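You operate a simulated robot arm through the tools that you are given. There is no shell and no other tool. Be economical: measure what you need, move in short steps, check, and stop when the job is done.

You are at the controls of a simulated robot arm. One attempt, no reset.

Task
The boiler has locked out. Mend what its display names and reset it until it burns.

The check looks at the end state, three seconds after you hand in, the way a careful person would. Anything else that was tipped, shoved, dropped, spilled or broken makes it a failure.

Robot
A 7-joint arm with a two-finger gripper, on a carriage that runs on a rail from [-216.1, 1.6] to [21.9, -0.2] (x, y) and turns from -3.019 to 2.793 rad about z. Base frame: it is fixed where the carriage stands at the start and does not move with it; the origin is on the floor, on the carriage's upright axis, x ahead of it, y to its left, z up. Readings come in cm, rad, newtons and seconds.
With the tool pointing down near the work surface it reaches from about 68 to 72 cm from the robot's upright axis, wherever it stands. Its first joint turns from -2.601 to 2.601 rad. Places, roughly: boiler [110, -20, 150]; boiler display [90, -20, 130]; boiler knob [90, -20, 130]; boiler power switch [100, -10, 120]; boiler trap [100, -30, 110]; clear jug [125, -50, 0]; filter drain lever [110, -40, 50]; filter knob [120, -40, 70]; filter lever [120, -30, 30]; flow lever [120, 0, 90]; flue cap [110, -20, 200]; gas lever [120, -20, 90]; output knob [100, -20, 120]; reset button [90, -20, 130]; return lever [120, -30, 80]. Payload 2.45 kg.
The tool frame sits at the grasp point between the pads (the TCP): z along the fingers, y along the line on which they close. The tips reach 2.6 cm beyond it. The gripper opens to 9.6 cm. The gripper's body begins 6.9 cm behind the TCP.
Orientation is that of the tool frame in the base frame, as a unit quaternion [x, y, z, w]. With the fingers straight down and closing along the base's y, the tool's x points along the base's -x, its y along +y and its z along -z.

Tools
- The arm moves only by the tool drive_tool. Its argument "deltas" is a list of rows, each an object (a shift or turn left out is 0, a gripper value left out holds the last) with "offset": the shift along the tool's x, y, z in units of 25 mm (1.0 is 25 mm), a list of three; "delta_rot": the turn, a rotation vector about the tool's x, y, z in units of 6 degrees (1.0 is 6 degrees), a list of three. In form: [{"offset": [x, y, z], "delta_rot": [ax, ay, az]}, ...]. A call has 1 to 8 rows; each row shifts and turns the commanded pose from where the row before left it, along the tool's axes as they then stand. "claw" is the gripper command, from -1 (fully open) to 1 (shut), values between in proportion, set as the call begins (left out, the last holds). A call with a number of a shift or a turn outside -1 to 1 is refused whole. A row lasts 0.2 s, in which the tool goes at most 5 cm and 0.15 rad; a call with a longer step from one row to the next is refused whole, and so is a gripper value outside its range. A pose out of reach is approached as far as the arm can. The call stops where the force on the tool passes 40 N (or 10 N more than at its start, if that is more) or the arm is blocked; 0.2 s more then pass. Each finger halts on what it meets, pressing with about 26 N; the grip force reading is that of the motor and also rises with nothing between the fingers. The clock runs only during rows and for 0.2 s after the last one: add rows that do not move to give the fingers time. It gives the time, the measured TCP pose, the force on the tool (base axes), the opening and the grip force at its end, in the units of the frame above (readings bear some noise), with the torque about the TCP (base axes, N m) and any sound that the robot's microphone picked up.
- Cameras (640 x 400 px; columns grow to the right, rows downward): "scene" is now at [5.7, 14.26, 167.56]; the picture's right is [-0.30, -0.95, 0.00], its down [-0.45, 0.14, -0.88] and it looks along [0.84, -0.27, -0.47] (base axes); focal length 253 px, centre (320, 200). "wrist" rides on the gripper at [8.2, 0.3, -9.8] in the tool frame; the picture's right is [-0.04, 1.00, 0.00], its down [-0.73, -0.03, -0.68] and it looks along [-0.68, -0.03, 0.73] (tool axes); focal length 256 px, centre (320, 200). There is no depth. A picture from a camera that has moved, and an enlarged one, comes with that camera's place and axes in the base frame and with its lens. The place of the scene camera against the robot may be out by one fixed shift of up to 1.8 cm in any direction.
- snapshot(camera): a new picture of that camera. No time passes.
- raise_lower(by): slides the trunk up (or, below 0, down) by that many cm; the arm and the scene camera ride with it, the base frame stays. It gives what a move gives, with no picture.
- drive_base(legs): drives the robot by 1 to 6 legs, each [ahead, left, turn to the left] in cm, cm and rad, along the robot's own axes; the way and the turn of a leg run together, so that a leg with both is an arc; at most 150 cm and 3.142 rad a leg. The arm and the cameras ride along, it lands a little off, and it stops where it bumps. It keeps to its track: a leg is cut to what the track allows. It gives what a move gives.
- turn_head(pan, tilt): turns the head with the scene camera to pan (to the left, within 2.705 rad either way) and tilt (down, from -0.506 to 1.204), counted from straight ahead of the robot. It gives what a move gives.
- enlarge(camera, box): a new picture of the part [left, top, right, bottom] of that camera's present view, enlarged. No time passes.
- hand_in(): hands the job in; it is judged then, once.

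Work in short steps. Places have to be worked out from the pictures, the camera data and where the tool is seen: move nearer, look again, correct. Check each grasp and each placing, and mend what went wrong. You have 120 turns and 78 pictures in all, those below and enlarged ones among them. Open the gripper and draw the arm clear of the work before you hand the job in, unless the task says otherwise; then end with one line.

The tools are called after "Emit:" as a command line: name --argument value ..., lists and objects as JSON in quotes. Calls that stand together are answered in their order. drive_tool: Moves the arm, as the interface text tells. Its arguments: {"type":"object","properties":{"deltas":{"type":"array"},"claw":{"type":"number"}},"required":["deltas"]} The other tools are called the same way: raise_lower (by) slides the trunk up or down; drive_base (legs) drives the base; turn_head (pan, tilt) turns the head that bears the scene camera; snapshot (camera) takes a picture; enlarge (camera, box) takes an enlarged picture of a part of a camera's view; hand_in () hands the job in.

At the start:

```text
time_s: 0.0
eef_pos: [75.8, 7.49, 99.9]
tcp_rot: [0.0, 1.0, 0.0, 0.0]
contact_force: [-1.0, -0.9, 0.5]
moment: [-0.03, -0.04, -0.02]
opening: 9.61
gripper_force: 0.0
trunk travel left (down, up): [-65.0, 6.0]
robot x, y, heading: [0.02, 0.11, -0.001]
head pan, tilt: [-0.309, 0.489]
```

scene: 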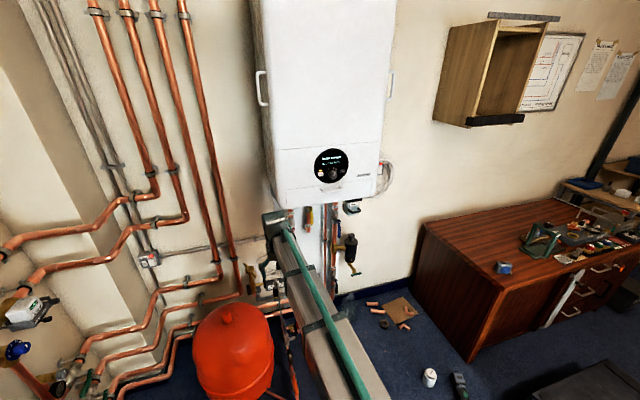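
wrist: 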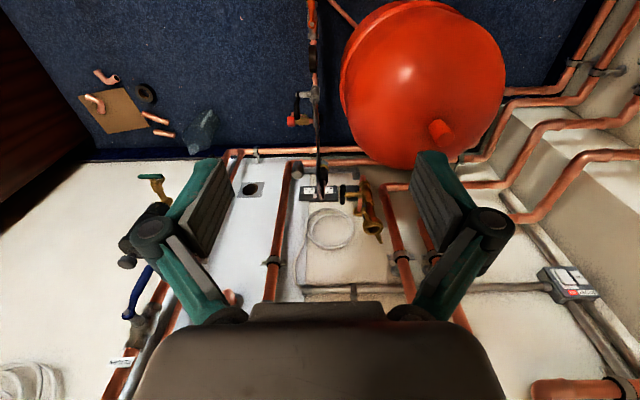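

I start by reading the boiler display and the notices on the wall.

Emit:
enlarge --camera "scene" --box '[290, 135, 390, 215]'

Emit:
enlarge --camera "scene" --box '[510, 20, 640, 120]'

Emit:
enlarge --camera "scene" --box '[220, 190, 420, 330]'

```text
5.00 times, centred on (340, 175) of scene
camera zoom: at [5.7, 14.26, 167.56], right [-0.3, -0.95, 0.0], down [-0.45, 0.14, -0.88], along [0.84, -0.27, -0.47], focal length 1265 px, centre (220, 325)
```

zoom: 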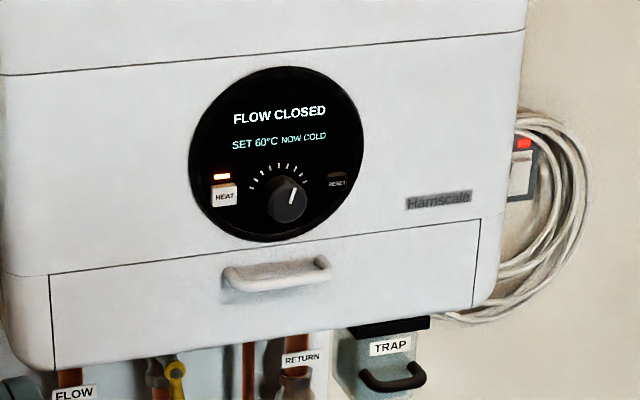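

```text
4.00 times, centred on (575, 70) of scene
camera zoom: at [5.7, 14.26, 167.56], right [-0.3, -0.95, 0.0], down [-0.45, 0.14, -0.88], along [0.84, -0.27, -0.47], focal length 1012 px, centre (-700, 720)
```

zoom: 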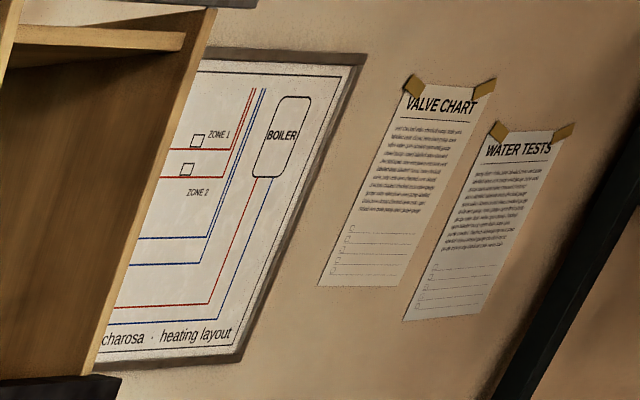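

```text
2.86 times, centred on (320, 260) of scene
camera zoom: at [5.7, 14.26, 167.56], right [-0.3, -0.95, 0.0], down [-0.45, 0.14, -0.88], along [0.84, -0.27, -0.47], focal length 723 px, centre (320, 29)
```

zoom: 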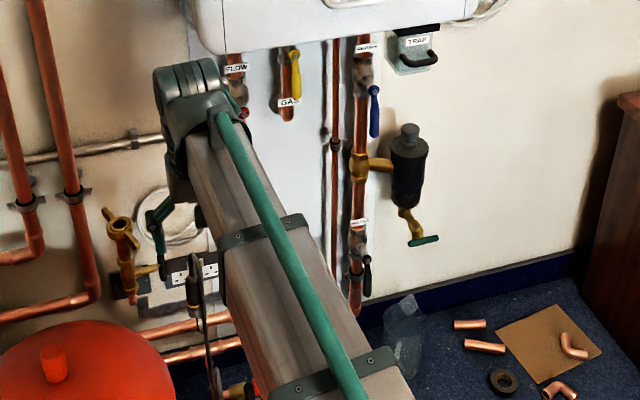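

The display says "FLOW CLOSED", so the flow lever, which the gripper hides, needs opening. I pitch the tool towards horizontal to see it and to approach it.

Emit:
drive_tool --deltas '[{"delta_rot": [0, -1, 0]}, {"delta_rot": [0, -1, 0]}, {"delta_rot": [0, -1, 0]}, {"delta_rot": [0, -1, 0]}, {"delta_rot": [0, -1, 0]}, {"delta_rot": [0, -1, 0]}, {"delta_rot": [0, -1, 0]}, {"delta_rot": [0, -1, 0]}]'

Emit:
drive_tool --deltas '[{"delta_rot": [0, -1, 0]}, {"delta_rot": [0, -1, 0]}, {"delta_rot": [0, -1, 0]}, {"delta_rot": [0, -1, 0]}, {"delta_rot": [0, -1, 0]}, {"delta_rot": [0, -1, 0]}, {"delta_rot": [0, -1, 0]}]'

Emit:
snapshot --camera "scene"

Emit:
snapshot --camera "wrist"

```text
time_s: 1.8
eef_pos: [75.73, 7.43, 100.07]
tcp_rot: [0.001, 0.913, 0.0, 0.408]
contact_force: [0.1, 0.0, -0.4]
moment: [-0.01, 0.02, 0.02]
opening: 9.61
gripper_force: 0.1
trunk travel left (down, up): [-65.0, 6.0]
robot x, y, heading: [-0.17, -0.33, -0.003]
head pan, tilt: [-0.309, 0.489]
```

```text
time_s: 3.4
eef_pos: [75.92, 6.93, 99.92]
tcp_rot: [0.007, 0.733, -0.008, 0.68]
contact_force: [-0.7, 0.8, 1.2]
moment: [0.01, 0.01, 0.01]
opening: 9.64
gripper_force: 0.1
out of reach, approached as far as the arm can: row 6
trunk travel left (down, up): [-65.0, 6.0]
robot x, y, heading: [0.15, -0.61, 0.0]
head pan, tilt: [-0.309, 0.489]
```

```text
72 pictures are left
camera scene: at [5.7, 14.27, 167.56], right [-0.3, -0.95, 0.0], down [-0.45, 0.14, -0.88], along [0.84, -0.27, -0.47], focal length 253 px, centre (320, 200)
```

scene: 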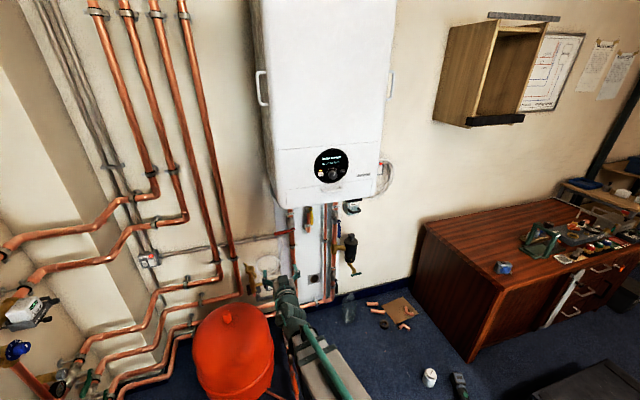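

```text
71 pictures are left
camera wrist: at [65.35, 7.57, 92.46], right [0.02, 1.0, 0.04], down [-0.62, -0.01, 0.78], along [0.78, -0.04, 0.62], focal length 256 px, centre (320, 200)
```

wrist: 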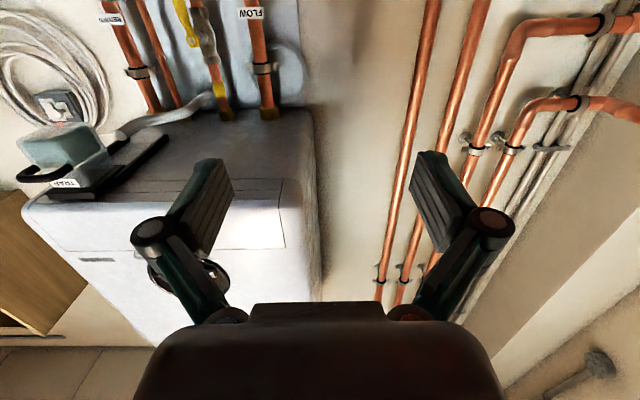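

The flow pipe is now in view of the scene camera, so I enlarge it.

Emit:
enlarge --camera "scene" --box '[265, 195, 365, 275]'

Emit:
enlarge --camera "scene" --box '[240, 240, 340, 320]'

```text
5.00 times, centred on (315, 235) of scene
camera zoom: at [5.7, 14.27, 167.56], right [-0.3, -0.95, 0.0], down [-0.45, 0.14, -0.88], along [0.84, -0.27, -0.47], focal length 1265 px, centre (345, 25)
```

zoom: 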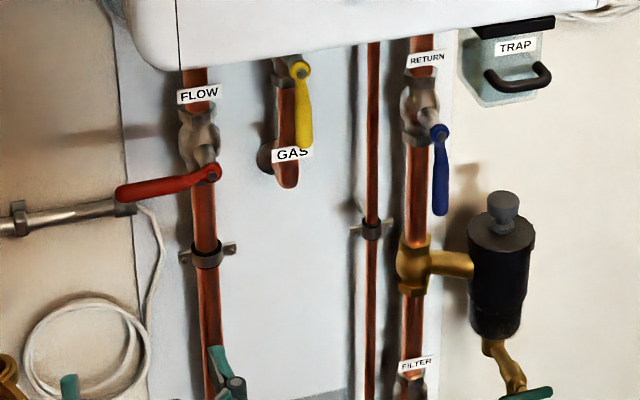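

```text
5.00 times, centred on (290, 280) of scene
camera zoom: at [5.7, 14.27, 167.56], right [-0.3, -0.95, 0.0], down [-0.45, 0.14, -0.88], along [0.84, -0.27, -0.47], focal length 1265 px, centre (470, -200)
```

zoom: 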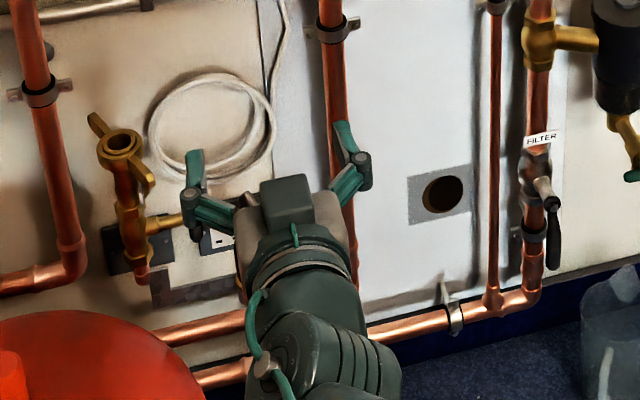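

The red flow lever is horizontal (closed), with its pivot at about [117, -6, 90] and its tip to the left. I lower the trunk so the wrist camera can triangulate it.

Emit:
raise_lower --by -14

Emit:
snapshot --camera "wrist"

```text
time_s: 5.1
eef_pos: [75.79, 6.96, 85.92]
tcp_rot: [0.007, 0.732, -0.009, 0.682]
contact_force: [-0.4, -0.2, -0.4]
moment: [-0.02, -0.02, -0.04]
opening: 9.59
gripper_force: 0.0
trunk travel left (down, up): [-51.0, 20.0]
robot x, y, heading: [0.14, 0.16, -0.003]
head pan, tilt: [-0.309, 0.489]
```

```text
68 pictures are left
camera wrist: at [65.36, 7.54, 78.49], right [0.02, 1.0, 0.04], down [-0.62, -0.01, 0.78], along [0.78, -0.04, 0.62], focal length 256 px, centre (320, 200)
```

wrist: 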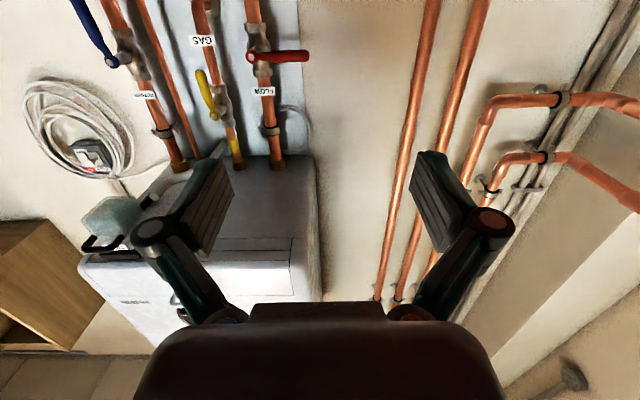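

Triangulated: pivot about [121, -7, 87], tip about [121, 3.3, 87]. I shut the gripper and drive the carriage ahead.

Emit:
drive_tool --deltas '[{}, {}, {}, {}]' --claw 1

Emit:
drive_base --legs '[[15, 0, 0]]'

Emit:
turn_head --pan -0.2 --tilt 0.7

Emit:
snapshot --camera "scene"

```text
time_s: 6.1
eef_pos: [75.76, 6.96, 85.89]
tcp_rot: [0.006, 0.732, -0.009, 0.682]
contact_force: [-0.1, -0.1, 0.6]
moment: [-0.01, -0.04, -0.01]
opening: 0.0
gripper_force: 26.4
trunk travel left (down, up): [-51.0, 20.0]
robot x, y, heading: [-0.1, -0.06, 0.002]
head pan, tilt: [-0.309, 0.489]
```

```text
time_s: 7.4
eef_pos: [90.64, 6.79, 86.01]
tcp_rot: [0.006, 0.733, -0.008, 0.68]
contact_force: [-0.5, -0.1, 0.5]
moment: [0.0, 0.03, 0.0]
opening: 0.0
gripper_force: 26.1
trunk travel left (down, up): [-51.0, 20.0]
robot x, y, heading: [14.63, -0.22, -0.001]
head pan, tilt: [-0.309, 0.489]
```

```text
time_s: 8.2
eef_pos: [90.54, 6.82, 85.92]
tcp_rot: [0.006, 0.732, -0.008, 0.681]
contact_force: [0.1, 0.8, 0.2]
moment: [-0.03, 0.01, -0.01]
opening: 0.02
gripper_force: 26.1
trunk travel left (down, up): [-51.0, 20.0]
robot x, y, heading: [14.67, -0.34, -0.008]
head pan, tilt: [-0.201, 0.7]
```

```text
67 pictures are left
camera scene: at [20.16, 15.23, 151.7], right [-0.2, -0.98, 0.0], down [-0.63, 0.13, -0.77], along [0.75, -0.15, -0.64], focal length 253 px, centre (320, 200)
```

scene: 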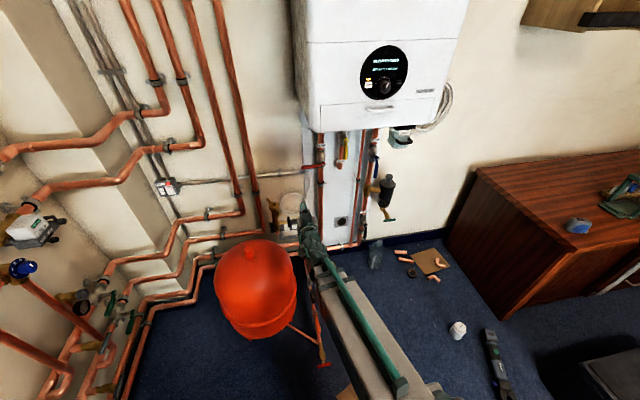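

The arm comes in low under the boiler, so I raise the tool to about z 92, shift to y 2, then go ahead to x 103.

Emit:
drive_tool --deltas '[{"offset": [-0.8, -0.7, 0]}, {"offset": [-0.8, -0.7, 0]}, {"offset": [-0.8, -0.6, 0]}, {"offset": [-0.07, 0, 1]}, {"offset": [-0.07, 0, 1]}, {"offset": [-0.07, 0, 1]}, {"offset": [-0.07, 0, 1]}, {"offset": [-0.07, 0, 1]}]'

Emit:
snapshot --camera "scene"

Emit:
snapshot --camera "wrist"

```text
time_s: 10.0
eef_pos: [103.55, 1.67, 91.8]
tcp_rot: [0.006, 0.732, -0.009, 0.681]
contact_force: [0.4, 0.5, 1.0]
moment: [-0.03, 0.0, -0.01]
opening: 0.0
gripper_force: 25.9
trunk travel left (down, up): [-51.0, 20.0]
robot x, y, heading: [14.92, 0.07, 0.0]
head pan, tilt: [-0.201, 0.7]
```

```text
66 pictures are left
camera scene: at [20.18, 15.23, 151.7], right [-0.2, -0.98, 0.0], down [-0.63, 0.13, -0.76], along [0.75, -0.15, -0.64], focal length 253 px, centre (320, 200)
```

scene: 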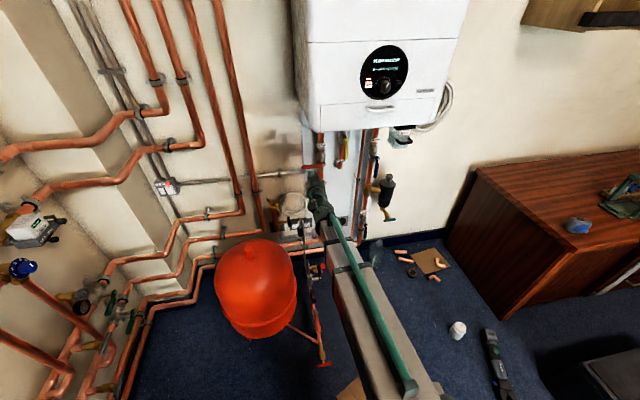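

```text
65 pictures are left
camera wrist: at [93.13, 2.21, 84.44], right [0.02, 1.0, 0.04], down [-0.62, -0.01, 0.78], along [0.78, -0.04, 0.62], focal length 256 px, centre (320, 200)
```

wrist: 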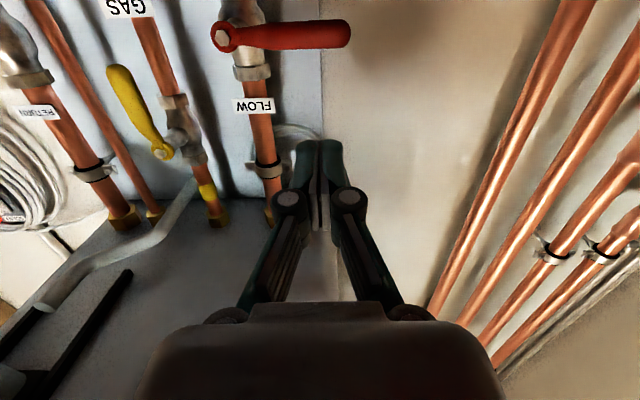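

The lever front is at about x 119.5, z 87, spanning y -7 to 4. My shut fingers are above it at z 91.8, so I go ahead 15 cm.

Emit:
drive_tool --deltas '[{"offset": [-0.07, 0, 1]}, {"offset": [-0.07, 0, 1]}, {"offset": [-0.07, 0, 1]}, {"offset": [-0.07, 0, 1]}, {"offset": [-0.07, 0, 1]}, {"offset": [-0.07, 0, 1]}]'

Emit:
snapshot --camera "wrist"

Emit:
enlarge --camera "scene" --box '[270, 110, 420, 230]'

```text
time_s: 11.4
eef_pos: [118.59, 1.28, 91.87]
tcp_rot: [0.007, 0.732, -0.009, 0.681]
contact_force: [0.3, 0.7, -0.5]
moment: [0.02, 0.03, -0.04]
opening: 0.01
gripper_force: 25.8
trunk travel left (down, up): [-51.0, 20.0]
robot x, y, heading: [14.89, -0.39, 0.003]
head pan, tilt: [-0.201, 0.7]
```

```text
64 pictures are left
camera wrist: at [108.16, 1.89, 84.43], right [0.02, 1.0, 0.04], down [-0.62, -0.01, 0.78], along [0.78, -0.04, 0.62], focal length 256 px, centre (320, 200)
```

wrist: 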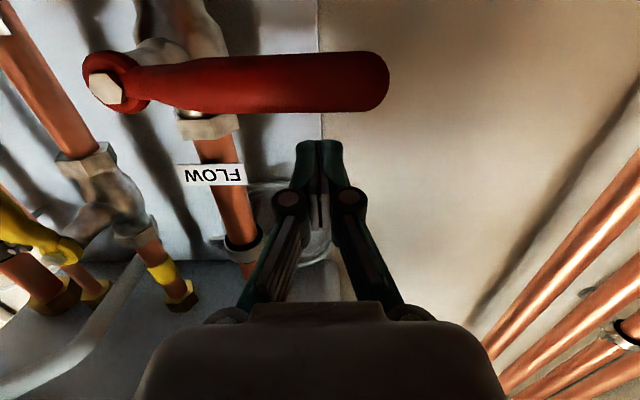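

```text
3.33 times, centred on (345, 170) of scene
camera zoom: at [20.18, 15.23, 151.7], right [-0.2, -0.98, 0.0], down [-0.63, 0.13, -0.76], along [0.75, -0.15, -0.64], focal length 844 px, centre (237, 300)
```

zoom: 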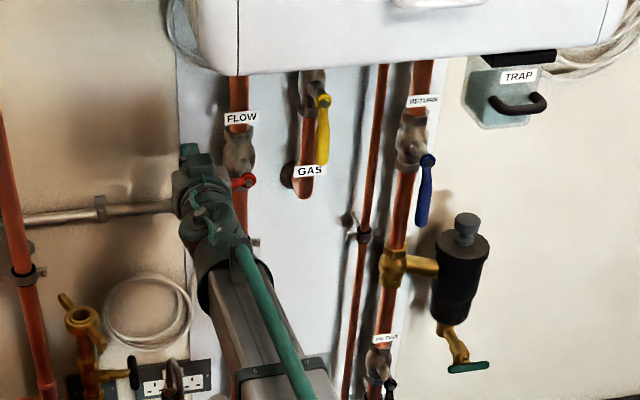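

The fingers sit just above the lever and overlap its depth. I press down along its arc.

Emit:
drive_tool --deltas '[{"offset": [0.55, 0, 0.05]}, {"offset": [0.55, 0, 0.05]}, {"offset": [0.55, 0, 0.04]}, {"offset": [0.55, 0, 0.04]}, {"offset": [0.54, 0, 0.04]}]'

Emit:
snapshot --camera "wrist"

```text
time_s: 12.6
eef_pos: [118.56, 1.27, 84.96]
tcp_rot: [0.006, 0.733, -0.008, 0.681]
contact_force: [-0.5, -0.8, -0.4]
moment: [0.05, 0.03, 0.01]
opening: 0.0
gripper_force: 27.9
trunk travel left (down, up): [-51.0, 20.0]
robot x, y, heading: [14.72, -0.35, 0.001]
head pan, tilt: [-0.201, 0.7]
```

```text
62 pictures are left
camera wrist: at [108.15, 1.91, 77.54], right [0.02, 1.0, 0.04], down [-0.62, -0.01, 0.78], along [0.78, -0.04, 0.62], focal length 256 px, centre (320, 200)
```

wrist: 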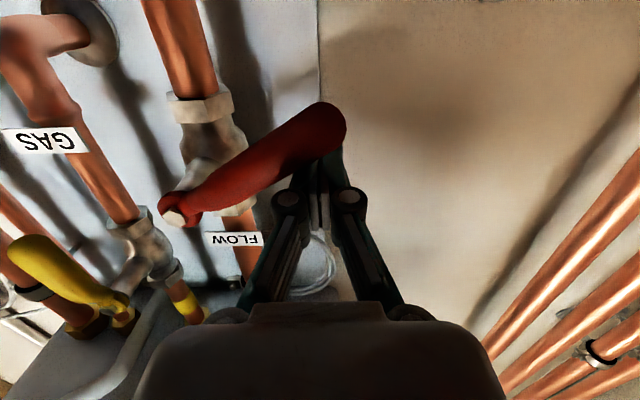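

The lever is turning down as wanted, about 30° so far. I carry on along the arc to about 60°, then 90°.

Emit:
drive_tool --deltas '[{"offset": [0.52, -0.2, 0.03]}, {"offset": [0.52, -0.3, 0.03]}, {"offset": [0.5, -0.4, 0.03]}, {"offset": [0.35, -0.5, 0.02]}, {"offset": [0.3, -0.55, 0.02]}, {"offset": [0.2, -0.55, 0.02]}]'

Emit:
snapshot --camera "wrist"

```text
time_s: 14.0
eef_pos: [118.22, -2.14, 77.64]
tcp_rot: [0.045, 0.765, -0.014, 0.643]
contact_force: [-0.1, -0.4, 0.8]
moment: [-0.01, -0.02, -0.02]
opening: 0.02
gripper_force: 28.1
out of reach, approached as far as the arm can: row 3, 4, 5, 6
trunk travel left (down, up): [-51.0, 20.0]
robot x, y, heading: [14.91, -0.11, -0.003]
head pan, tilt: [-0.201, 0.7]
```

```text
61 pictures are left
camera wrist: at [107.1, -0.48, 71.3], right [0.09, 0.99, 0.08], down [-0.55, -0.01, 0.84], along [0.83, -0.12, 0.54], focal length 256 px, centre (320, 200)
```

wrist: 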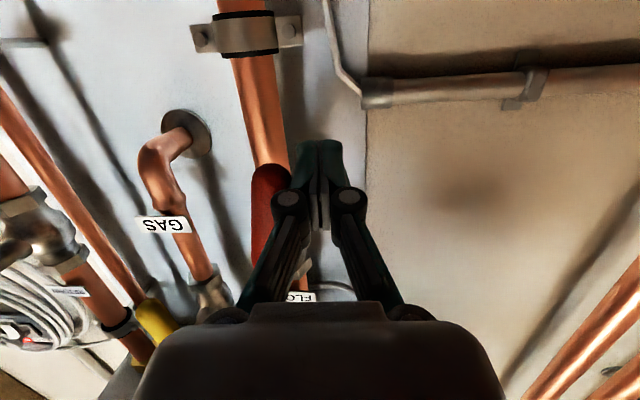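

The lever is at about 75°, but the arm is at its reach limit. I turn the carriage slightly to the right, which sweeps the fingers about 2.5 cm further to finish the turn.

Emit:
drive_base --legs '[[0, 0, -0.027]]'

Emit:
snapshot --camera "wrist"

Emit:
enlarge --camera "scene" --box '[290, 20, 470, 200]'

```text
time_s: 14.7
eef_pos: [118.09, -4.42, 77.55]
tcp_rot: [0.053, 0.765, -0.022, 0.642]
contact_force: [0.6, 14.9, -1.5]
moment: [0.06, 0.0, 0.01]
opening: 0.01
gripper_force: 28.5
trunk travel left (down, up): [-51.0, 20.0]
robot x, y, heading: [14.9, -0.45, -0.025]
head pan, tilt: [-0.201, 0.7]
```

```text
60 pictures are left
camera wrist: at [107.05, -2.66, 71.28], right [0.12, 0.99, 0.07], down [-0.54, 0.0, 0.84], along [0.83, -0.14, 0.54], focal length 256 px, centre (320, 200)
```

wrist: 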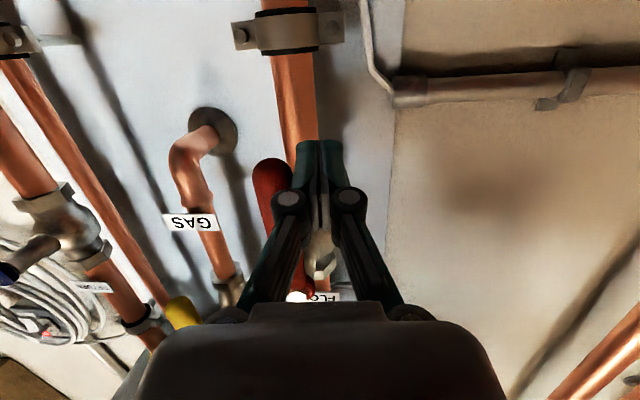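

```text
2.22 times, centred on (380, 110) of scene
camera zoom: at [20.58, 15.26, 151.68], right [-0.22, -0.97, 0.0], down [-0.63, 0.14, -0.76], along [0.75, -0.17, -0.64], focal length 562 px, centre (187, 400)
```

zoom: 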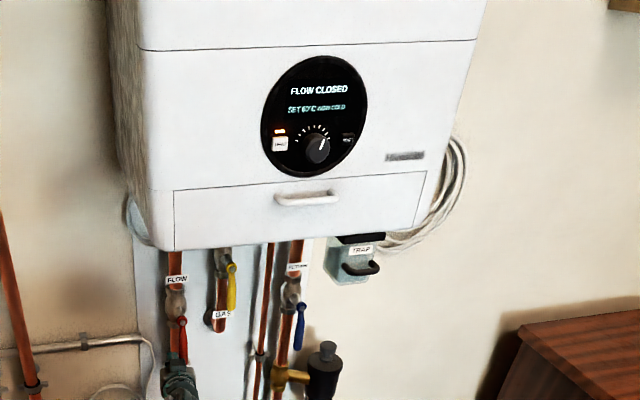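

The lever now hangs down like the others and reacts with 15 N, so it is at its stop. I ease off it and draw back.

Emit:
drive_base --legs '[[0, 0, 0.026]]'

Emit:
drive_tool --deltas '[{"offset": [0, 0, -1]}, {"offset": [0, 0, -1]}, {"offset": [0, 0, -1]}, {"offset": [0, 0, -1]}, {"offset": [0, 0, -1]}, {"offset": [0, 0, -1]}, {"offset": [0, 0, -1]}, {"offset": [0, 0, -1]}]'

Emit:
drive_base --legs '[[-35, 0, 0]]'

Emit:
turn_head --pan -0.3 --tilt 0.3

Emit:
enlarge --camera "scene" --box '[240, 120, 440, 280]'

```text
time_s: 15.5
eef_pos: [118.12, -1.89, 77.68]
tcp_rot: [0.043, 0.765, -0.013, 0.642]
contact_force: [0.1, 0.7, 0.9]
moment: [-0.04, 0.0, -0.01]
opening: 0.0
gripper_force: 27.9
trunk travel left (down, up): [-51.0, 20.0]
robot x, y, heading: [14.5, -0.24, -0.003]
head pan, tilt: [-0.201, 0.7]
```

```text
time_s: 17.3
eef_pos: [98.42, -0.39, 81.15]
tcp_rot: [0.043, 0.764, -0.013, 0.644]
contact_force: [0.3, -0.7, -0.3]
moment: [-0.02, 0.01, -0.01]
opening: 0.0
gripper_force: 28.5
trunk travel left (down, up): [-51.0, 20.0]
robot x, y, heading: [14.88, -0.12, -0.003]
head pan, tilt: [-0.201, 0.7]
```

```text
time_s: 19.6
eef_pos: [63.12, -0.12, 81.19]
tcp_rot: [0.044, 0.765, -0.014, 0.643]
contact_force: [0.3, 0.5, 0.0]
moment: [-0.01, 0.01, -0.01]
opening: 0.0
gripper_force: 28.3
trunk travel left (down, up): [-51.0, 20.0]
robot x, y, heading: [-20.69, 0.02, 0.001]
head pan, tilt: [-0.201, 0.7]
```

```text
time_s: 20.5
eef_pos: [63.34, -0.16, 81.06]
tcp_rot: [0.043, 0.765, -0.013, 0.643]
contact_force: [-0.4, -0.5, -0.3]
moment: [-0.01, -0.02, -0.01]
opening: 0.02
gripper_force: 28.9
trunk travel left (down, up): [-51.0, 20.0]
robot x, y, heading: [-20.09, 0.01, 0.001]
head pan, tilt: [-0.3, 0.3]
```

```text
2.50 times, centred on (340, 200) of scene
camera zoom: at [-14.53, 14.42, 155.3], right [-0.3, -0.96, 0.0], down [-0.28, 0.09, -0.95], along [0.91, -0.28, -0.3], focal length 633 px, centre (270, 200)
```

zoom: 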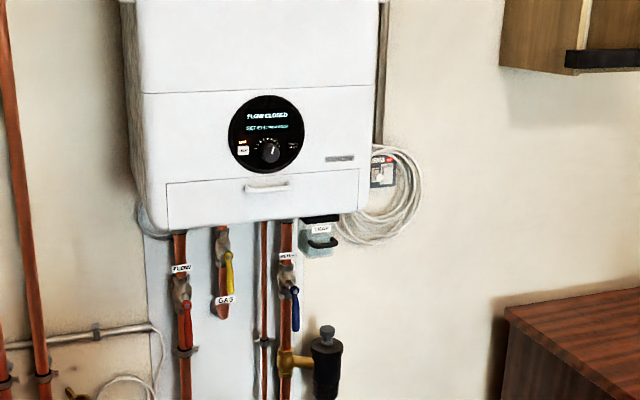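

The flow lever hangs down, parallel to the pipe. Next is the reset button, which I triangulate at about [95, -24, 129]. I raise the trunk and square up the tool.

Emit:
raise_lower --by 20

Emit:
drive_tool --deltas '[{"delta_rot": [-0.37, -0.85, -0.17]}, {"delta_rot": [-0.37, -0.85, -0.17]}, {"offset": [-1, -1, 0]}, {"offset": [-1, -1, 0]}, {"offset": [-1, -1, 0]}, {"offset": [-1, -1, 0]}, {"offset": [-1, -1, 0]}, {"offset": [-1, -1, 0]}]'

Emit:
drive_tool --deltas '[{"offset": [-1, -1, 0]}, {"offset": [-1, -1, 0]}, {"offset": [-1, -1, 0]}, {"offset": [-1, 0, 0]}, {"offset": [-0.5, 0, 0]}]'

Emit:
snapshot --camera "wrist"

```text
time_s: 22.6
eef_pos: [63.15, -0.24, 101.03]
tcp_rot: [0.044, 0.765, -0.014, 0.643]
contact_force: [0.3, 0.1, -0.3]
moment: [0.01, -0.01, 0.01]
opening: 0.02
gripper_force: 27.8
trunk travel left (down, up): [-71.0, 0.0]
robot x, y, heading: [-20.8, 0.19, -0.001]
head pan, tilt: [-0.3, 0.3]
```

```text
time_s: 24.4
eef_pos: [63.59, -7.22, 115.61]
tcp_rot: [0.087, 0.723, 0.019, 0.685]
contact_force: [0.5, 0.1, 0.5]
moment: [-0.05, 0.0, -0.06]
opening: 0.0
gripper_force: 28.4
out of reach, approached as far as the arm can: row 2, 3, 4, 5, 6, 7, 8
trunk travel left (down, up): [-71.0, 0.0]
robot x, y, heading: [-20.22, 0.33, 0.009]
head pan, tilt: [-0.3, 0.3]
```

```text
time_s: 25.6
eef_pos: [63.16, -17.24, 126.04]
tcp_rot: [0.082, 0.72, 0.024, 0.688]
contact_force: [-0.1, 0.0, 0.6]
moment: [0.01, -0.01, -0.03]
opening: 0.0
gripper_force: 28.3
trunk travel left (down, up): [-71.0, 0.0]
robot x, y, heading: [-20.68, 0.45, -0.001]
head pan, tilt: [-0.3, 0.3]
```

```text
57 pictures are left
camera wrist: at [53.09, -14.93, 118.62], right [0.09, 0.98, 0.19], down [-0.65, -0.09, 0.76], along [0.76, -0.19, 0.63], focal length 256 px, centre (320, 200)
```

wrist: 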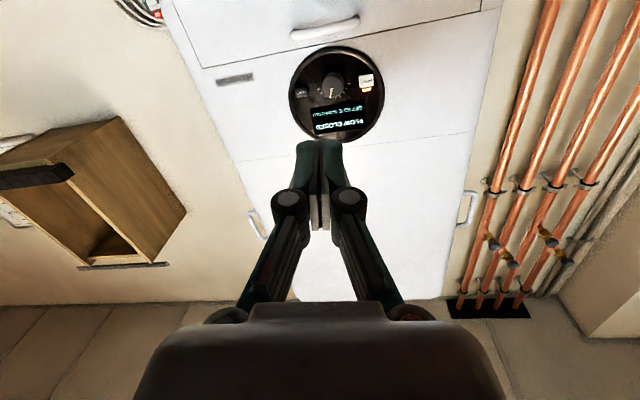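

The roll is slightly off but harmless. I drive the carriage 12 cm nearer and look closely at the panel.

Emit:
drive_base --legs '[[12, 0, 0]]'

Emit:
enlarge --camera "wrist" --box '[240, 0, 440, 160]'

Emit:
enlarge --camera "scene" --box '[280, 120, 400, 220]'

```text
time_s: 26.9
eef_pos: [75.21, -17.42, 125.99]
tcp_rot: [0.082, 0.72, 0.023, 0.688]
contact_force: [0.5, -0.2, -0.4]
moment: [0.03, -0.01, 0.02]
opening: 0.0
gripper_force: 28.3
trunk travel left (down, up): [-71.0, 0.0]
robot x, y, heading: [-8.41, 0.41, 0.0]
head pan, tilt: [-0.3, 0.3]
```

```text
2.50 times, centred on (340, 80) of wrist
camera zoom: at [65.05, -15.0, 118.53], right [0.09, 0.98, 0.19], down [-0.65, -0.09, 0.76], along [0.76, -0.19, 0.63], focal length 640 px, centre (270, 500)
```

zoom: 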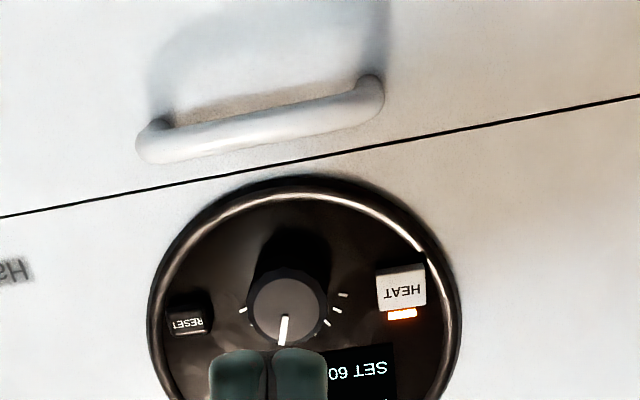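

```text
4.00 times, centred on (340, 170) of scene
camera zoom: at [-2.53, 14.33, 175.3], right [-0.3, -0.96, 0.0], down [-0.28, 0.09, -0.95], along [0.91, -0.28, -0.3], focal length 1012 px, centre (240, 320)
```

zoom: 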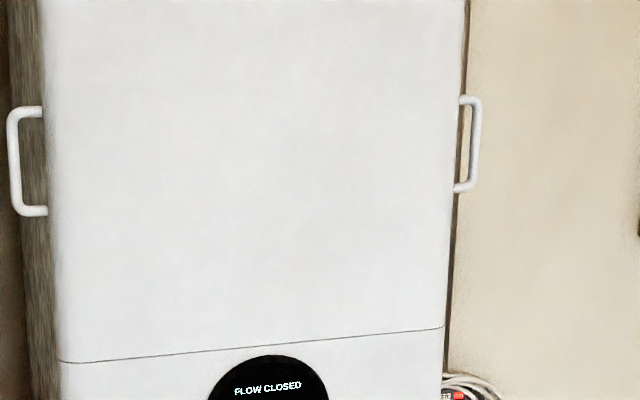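

Reset button is at about [92.5, -23.6, 130.2]. I line the shut fingers up with it, still some 6 cm short.

Emit:
drive_tool --deltas '[{"offset": [-0.7, -0.6, 0.5]}, {"offset": [-0.7, -0.6, 0.5]}, {"offset": [-0.74, -0.68, 0.5]}, {"offset": [0, 0, 0.9]}, {"offset": [0, 0, 0.9]}]'

Emit:
enlarge --camera "wrist" --box '[240, 60, 440, 220]'

Emit:
turn_head --pan -0.4 --tilt 0.5

Emit:
snapshot --camera "scene"

```text
time_s: 28.1
eef_pos: [83.22, -23.55, 130.3]
tcp_rot: [0.083, 0.72, 0.023, 0.688]
contact_force: [-0.9, 0.0, -0.5]
moment: [0.01, 0.0, -0.02]
opening: 0.0
gripper_force: 29.0
trunk travel left (down, up): [-71.0, 0.0]
robot x, y, heading: [-8.65, 0.1, -0.004]
head pan, tilt: [-0.3, 0.3]
```

```text
2.50 times, centred on (340, 140) of wrist
camera zoom: at [73.06, -21.15, 122.76], right [0.09, 0.98, 0.19], down [-0.65, -0.09, 0.76], along [0.76, -0.19, 0.63], focal length 640 px, centre (270, 350)
```

zoom: 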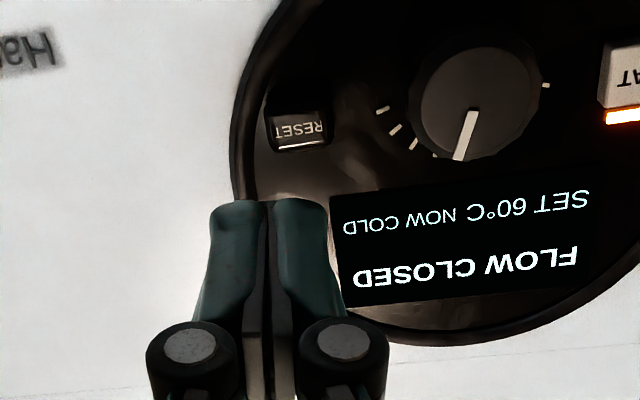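

```text
time_s: 28.8
eef_pos: [83.07, -23.61, 130.25]
tcp_rot: [0.083, 0.72, 0.025, 0.688]
contact_force: [-0.7, 0.4, 0.4]
moment: [0.0, 0.0, 0.0]
opening: 0.0
gripper_force: 28.3
trunk travel left (down, up): [-71.0, 0.0]
robot x, y, heading: [-8.7, 0.29, 0.0]
head pan, tilt: [-0.4, 0.499]
```

```text
53 pictures are left
camera scene: at [-3.21, 13.55, 173.47], right [-0.39, -0.92, 0.0], down [-0.44, 0.19, -0.88], along [0.81, -0.34, -0.48], focal length 253 px, centre (320, 200)
```

scene: 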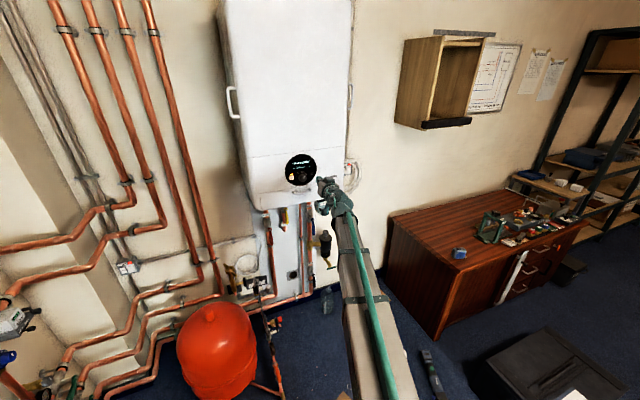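

Re-measured: the button is at about [93, -23.5, 130.4]. I close in while correcting sideways, then go in finer steps.

Emit:
drive_tool --deltas '[{"offset": [-0.1, 0.2, 0.6]}, {"offset": [-0.1, 0.19, 0.6]}, {"offset": [0, 0, 0.6]}, {"offset": [0, 0, 0.4]}]'

Emit:
enlarge --camera "wrist" --box '[240, 80, 440, 240]'

```text
time_s: 29.8
eef_pos: [88.7, -23.0, 130.57]
tcp_rot: [0.082, 0.72, 0.025, 0.688]
contact_force: [0.4, -0.5, -0.5]
moment: [-0.01, 0.0, 0.05]
opening: 0.0
gripper_force: 28.8
trunk travel left (down, up): [-71.0, 0.0]
robot x, y, heading: [-8.71, -0.09, -0.002]
head pan, tilt: [-0.4, 0.499]
```

```text
2.50 times, centred on (340, 160) of wrist
camera zoom: at [78.61, -20.63, 123.08], right [0.09, 0.98, 0.19], down [-0.65, -0.09, 0.76], along [0.76, -0.19, 0.63], focal length 640 px, centre (270, 300)
```

zoom: 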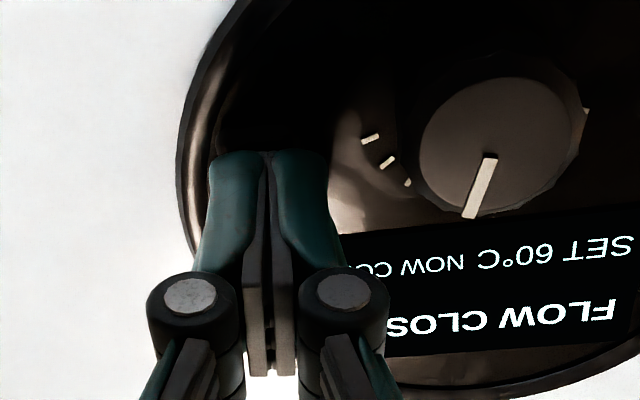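

The finger tips cover the button's place. I press in small steps and watch for force or a click.

Emit:
drive_tool --deltas '[{"offset": [0, 0, 0.2]}, {"offset": [0, 0, 0.2]}, {"offset": [0, 0, 0.2]}, {"offset": [0, 0, 0.12]}, {"offset": [0, 0, 0.12]}, {"offset": [0, 0, 0.12]}]'

```text
time_s: 30.9
eef_pos: [89.43, -23.01, 130.65]
tcp_rot: [0.083, 0.721, 0.025, 0.688]
contact_force: [-17.8, 3.2, -0.8]
moment: [-0.02, 0.1, 0.15]
opening: 0.59
gripper_force: 28.7
trunk travel left (down, up): [-71.0, 0.0]
robot x, y, heading: [-8.46, -0.08, -0.003]
head pan, tilt: [-0.4, 0.499]
heard: click
stopped in row 5: the force on the tool passed its limit at 42 N (the readings are from after the stop); the commanded pose is now the measured one
```

A click sounded. I back off and check the display.

Emit:
drive_tool --deltas '[{"offset": [0, 0, -0.8]}, {"offset": [0, 0, -1]}, {"offset": [0, 0, -1]}, {"offset": [0, 0, 0]}, {"offset": [0, 0, 0]}]'

Emit:
enlarge --camera "wrist" --box '[240, 40, 440, 200]'

```text
time_s: 32.1
eef_pos: [83.25, -22.64, 130.63]
tcp_rot: [0.082, 0.722, 0.025, 0.687]
contact_force: [0.4, -0.1, 0.3]
moment: [-0.01, 0.01, -0.03]
opening: 0.02
gripper_force: 28.9
trunk travel left (down, up): [-71.0, 0.0]
robot x, y, heading: [-8.57, 0.32, 0.002]
head pan, tilt: [-0.4, 0.499]
```

```text
2.50 times, centred on (340, 120) of wrist
camera zoom: at [73.17, -20.17, 123.24], right [0.09, 0.98, 0.19], down [-0.65, -0.09, 0.76], along [0.76, -0.19, 0.63], focal length 640 px, centre (270, 400)
```

zoom: 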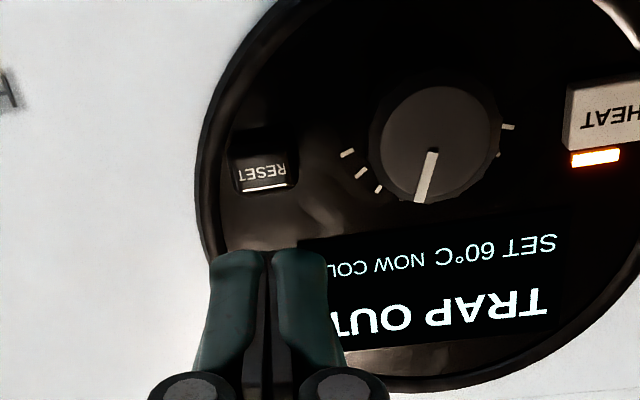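

The fault has changed to "TRAP OUT". I move back and look at the trap under the boiler.

Emit:
drive_base --legs '[[-25, 0, 0]]'

Emit:
enlarge --camera "scene" --box '[240, 130, 400, 250]'

Emit:
snapshot --camera "wrist"

```text
time_s: 33.9
eef_pos: [58.23, -22.2, 130.75]
tcp_rot: [0.081, 0.721, 0.025, 0.687]
contact_force: [0.5, 0.1, 0.3]
moment: [0.02, 0.07, 0.01]
opening: 0.01
gripper_force: 28.7
trunk travel left (down, up): [-71.0, 0.0]
robot x, y, heading: [-33.77, 0.31, 0.0]
head pan, tilt: [-0.4, 0.499]
```

```text
3.33 times, centred on (320, 190) of scene
camera zoom: at [-28.51, 13.75, 173.47], right [-0.39, -0.92, 0.0], down [-0.44, 0.19, -0.88], along [0.81, -0.34, -0.48], focal length 844 px, centre (320, 233)
```

zoom: 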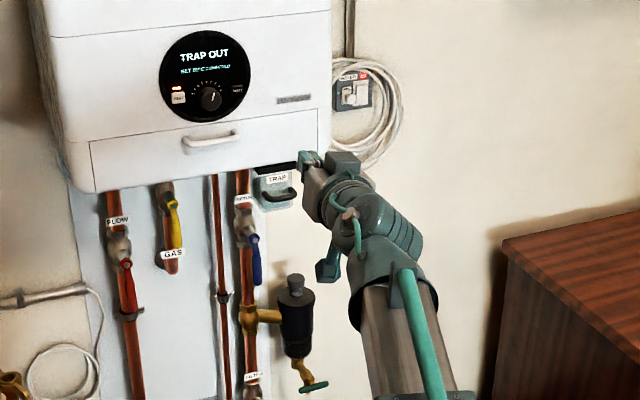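

```text
49 pictures are left
camera wrist: at [48.04, -19.8, 123.29], right [0.08, 0.98, 0.19], down [-0.65, -0.09, 0.76], along [0.76, -0.18, 0.63], focal length 256 px, centre (320, 200)
```

wrist: 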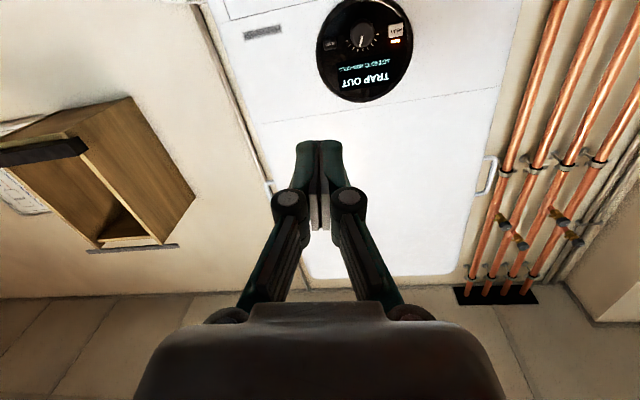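

I lower the trunk so the wrist camera can see the trap from below its level.

Emit:
raise_lower --by -25

Emit:
drive_base --legs '[[10, 0, 0]]'

Emit:
snapshot --camera "wrist"

Emit:
turn_head --pan -0.4 --tilt 0.3

Emit:
enlarge --camera "scene" --box '[260, 150, 380, 250]'

```text
time_s: 36.5
eef_pos: [58.18, -22.22, 105.77]
tcp_rot: [0.081, 0.722, 0.026, 0.687]
contact_force: [0.1, -0.5, 1.1]
moment: [0.01, -0.03, 0.01]
opening: 0.0
gripper_force: 28.4
trunk travel left (down, up): [-46.0, 25.0]
robot x, y, heading: [-33.44, 0.41, 0.007]
head pan, tilt: [-0.4, 0.499]
```

```text
time_s: 37.6
eef_pos: [68.19, -22.27, 105.67]
tcp_rot: [0.081, 0.722, 0.026, 0.687]
contact_force: [0.3, -0.6, -0.4]
moment: [0.0, 0.01, 0.0]
opening: 0.0
gripper_force: 28.0
trunk travel left (down, up): [-46.0, 25.0]
robot x, y, heading: [-23.77, -0.2, 0.004]
head pan, tilt: [-0.4, 0.499]
```

```text
48 pictures are left
camera wrist: at [58.16, -19.83, 98.22], right [0.08, 0.98, 0.19], down [-0.65, -0.09, 0.76], along [0.76, -0.18, 0.63], focal length 256 px, centre (320, 200)
```

wrist: 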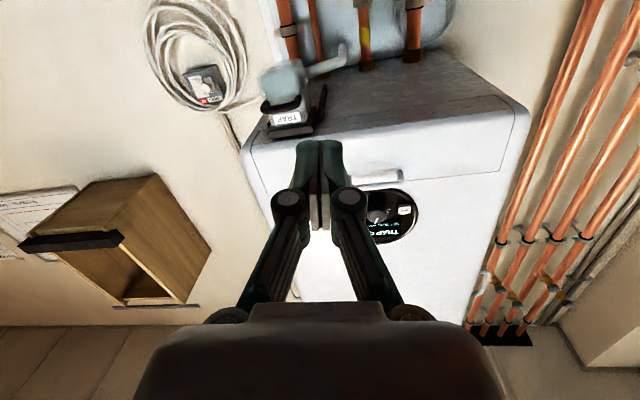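

```text
time_s: 38.4
eef_pos: [68.27, -22.13, 105.82]
tcp_rot: [0.081, 0.722, 0.026, 0.687]
contact_force: [-0.3, 0.0, 1.1]
moment: [0.0, 0.01, 0.01]
opening: 0.01
gripper_force: 28.3
trunk travel left (down, up): [-46.0, 25.0]
robot x, y, heading: [-23.61, 0.28, -0.001]
head pan, tilt: [-0.4, 0.3]
```

```text
4.00 times, centred on (320, 200) of scene
camera zoom: at [-18.18, 13.58, 150.3], right [-0.39, -0.92, 0.0], down [-0.27, 0.11, -0.96], along [0.88, -0.37, -0.3], focal length 1012 px, centre (320, 200)
```

zoom: 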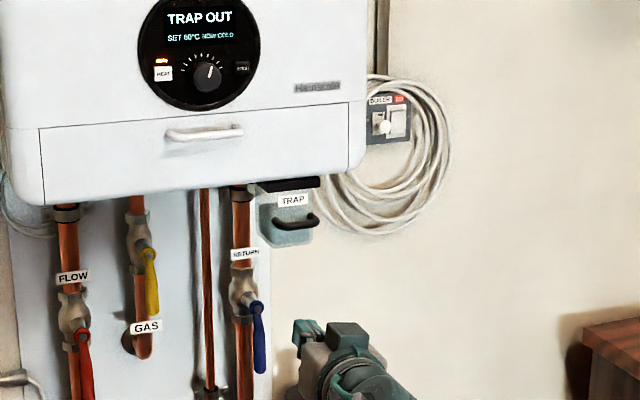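

The trap hangs on a pair of black rails under the boiler's right edge. I enlarge it.

Emit:
enlarge --camera "wrist" --box '[220, 40, 370, 160]'

Emit:
enlarge --camera "scene" --box '[300, 185, 340, 217]'

```text
3.33 times, centred on (295, 100) of wrist
camera zoom: at [58.15, -19.82, 98.24], right [0.08, 0.98, 0.19], down [-0.65, -0.09, 0.76], along [0.76, -0.18, 0.63], focal length 853 px, centre (403, 533)
```

zoom: 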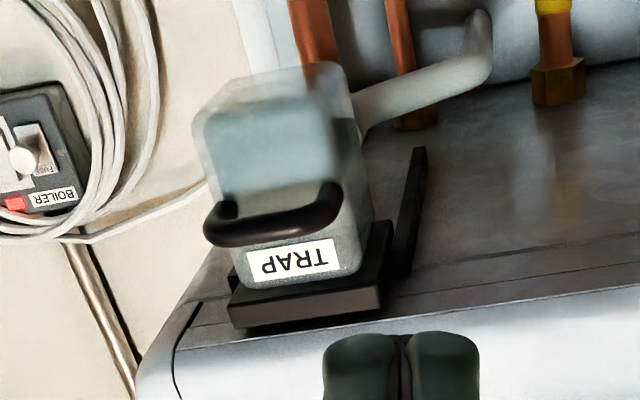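

```text
12.50 times, centred on (320, 201) of scene
camera zoom: at [-18.18, 13.58, 150.3], right [-0.39, -0.92, 0.0], down [-0.27, 0.11, -0.96], along [0.88, -0.37, -0.3], focal length 3164 px, centre (320, 188)
```

zoom: 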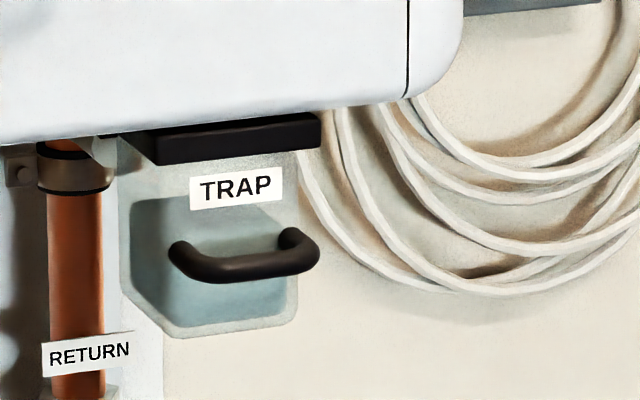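

The trap sits short of its full travel: its rails run further back. The handle bar is at about [92.7, -30.2, 109.7]. I line the shut fingers up with the handle.

Emit:
drive_tool --deltas '[{"offset": [-0.55, -0.62, 0]}, {"offset": [-0.55, -0.62, 0]}, {"offset": [-0.56, -0.62, 0]}, {"offset": [-0.56, -0.63, 0]}, {"offset": [0, 0, 1]}, {"offset": [0, 0, 1]}, {"offset": [0, 0, 1]}, {"offset": [0, 0, 1]}]'

Emit:
snapshot --camera "wrist"

Emit:
enlarge --camera "scene" --box '[270, 170, 370, 250]'

```text
time_s: 40.2
eef_pos: [77.97, -29.82, 109.7]
tcp_rot: [0.081, 0.722, 0.026, 0.687]
contact_force: [0.3, 0.1, -1.0]
moment: [0.01, 0.02, -0.01]
opening: 0.0
gripper_force: 28.3
trunk travel left (down, up): [-46.0, 25.0]
robot x, y, heading: [-23.84, 0.11, 0.001]
head pan, tilt: [-0.4, 0.3]
```

```text
44 pictures are left
camera wrist: at [67.91, -27.47, 102.28], right [0.08, 0.98, 0.19], down [-0.65, -0.09, 0.76], along [0.76, -0.18, 0.63], focal length 256 px, centre (320, 200)
```

wrist: 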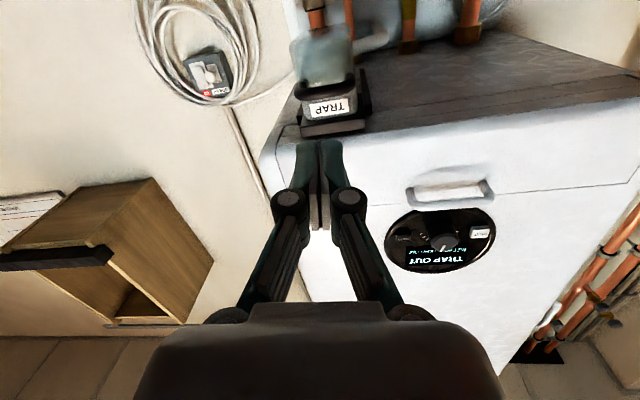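

```text
5.00 times, centred on (320, 210) of scene
camera zoom: at [-18.16, 13.58, 150.31], right [-0.39, -0.92, 0.0], down [-0.27, 0.11, -0.96], along [0.88, -0.37, -0.3], focal length 1265 px, centre (320, 150)
```

zoom: 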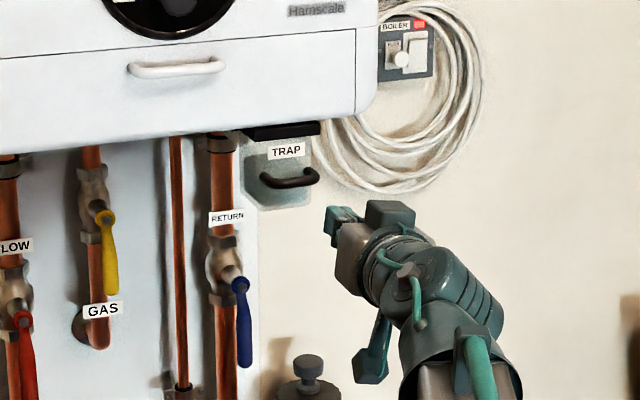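

Consistent: the handle is at [92.6, -30.2, 109.5]. I go ahead to just short of it, then push slowly.

Emit:
drive_tool --deltas '[{"offset": [-0.04, 0.07, 1]}, {"offset": [-0.04, 0.07, 1]}, {"offset": [-0.04, 0.07, 1]}, {"offset": [-0.04, 0.07, 1]}]'

Emit:
snapshot --camera "wrist"

```text
time_s: 41.2
eef_pos: [88.04, -29.96, 109.62]
tcp_rot: [0.081, 0.722, 0.026, 0.687]
contact_force: [0.5, 0.9, 0.0]
moment: [-0.01, 0.03, 0.01]
opening: 0.0
gripper_force: 29.0
trunk travel left (down, up): [-46.0, 25.0]
robot x, y, heading: [-23.78, 0.03, -0.001]
head pan, tilt: [-0.4, 0.3]
```

```text
42 pictures are left
camera wrist: at [77.92, -27.59, 102.23], right [0.08, 0.98, 0.19], down [-0.65, -0.09, 0.76], along [0.76, -0.18, 0.63], focal length 256 px, centre (320, 200)
```

wrist: 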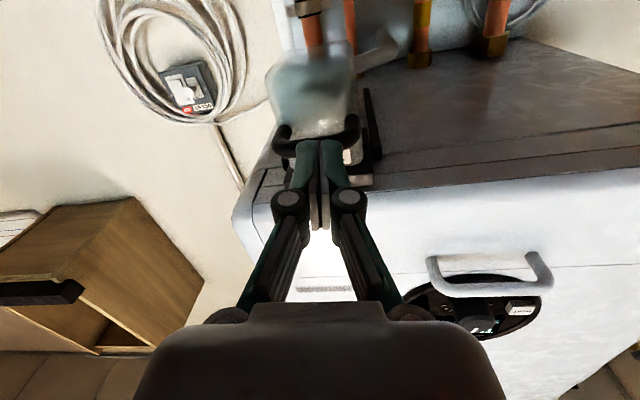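

The fingers are centred on the handle bar, so I push gently in the +x direction.

Emit:
drive_tool --deltas '[{"offset": [-0.01, 0.02, 0.3]}, {"offset": [-0.01, 0.02, 0.3]}, {"offset": [-0.01, 0.02, 0.3]}, {"offset": [-0.01, 0.02, 0.3]}, {"offset": [-0.01, 0.02, 0.3]}]'

Emit:
snapshot --camera "wrist"

```text
time_s: 42.4
eef_pos: [91.74, -30.04, 109.64]
tcp_rot: [0.082, 0.722, 0.025, 0.687]
contact_force: [0.2, 1.1, 1.2]
moment: [0.0, 0.01, 0.03]
opening: 0.01
gripper_force: 28.4
trunk travel left (down, up): [-46.0, 25.0]
robot x, y, heading: [-23.53, -0.05, 0.002]
head pan, tilt: [-0.4, 0.3]
```

```text
41 pictures are left
camera wrist: at [81.58, -27.65, 102.21], right [0.08, 0.98, 0.19], down [-0.65, -0.09, 0.76], along [0.76, -0.18, 0.63], focal length 256 px, centre (320, 200)
```

wrist: 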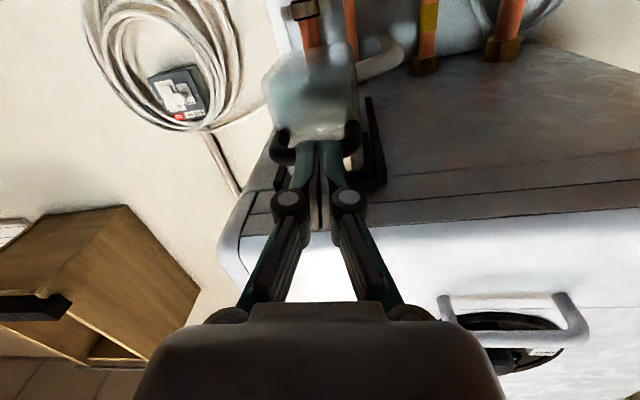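

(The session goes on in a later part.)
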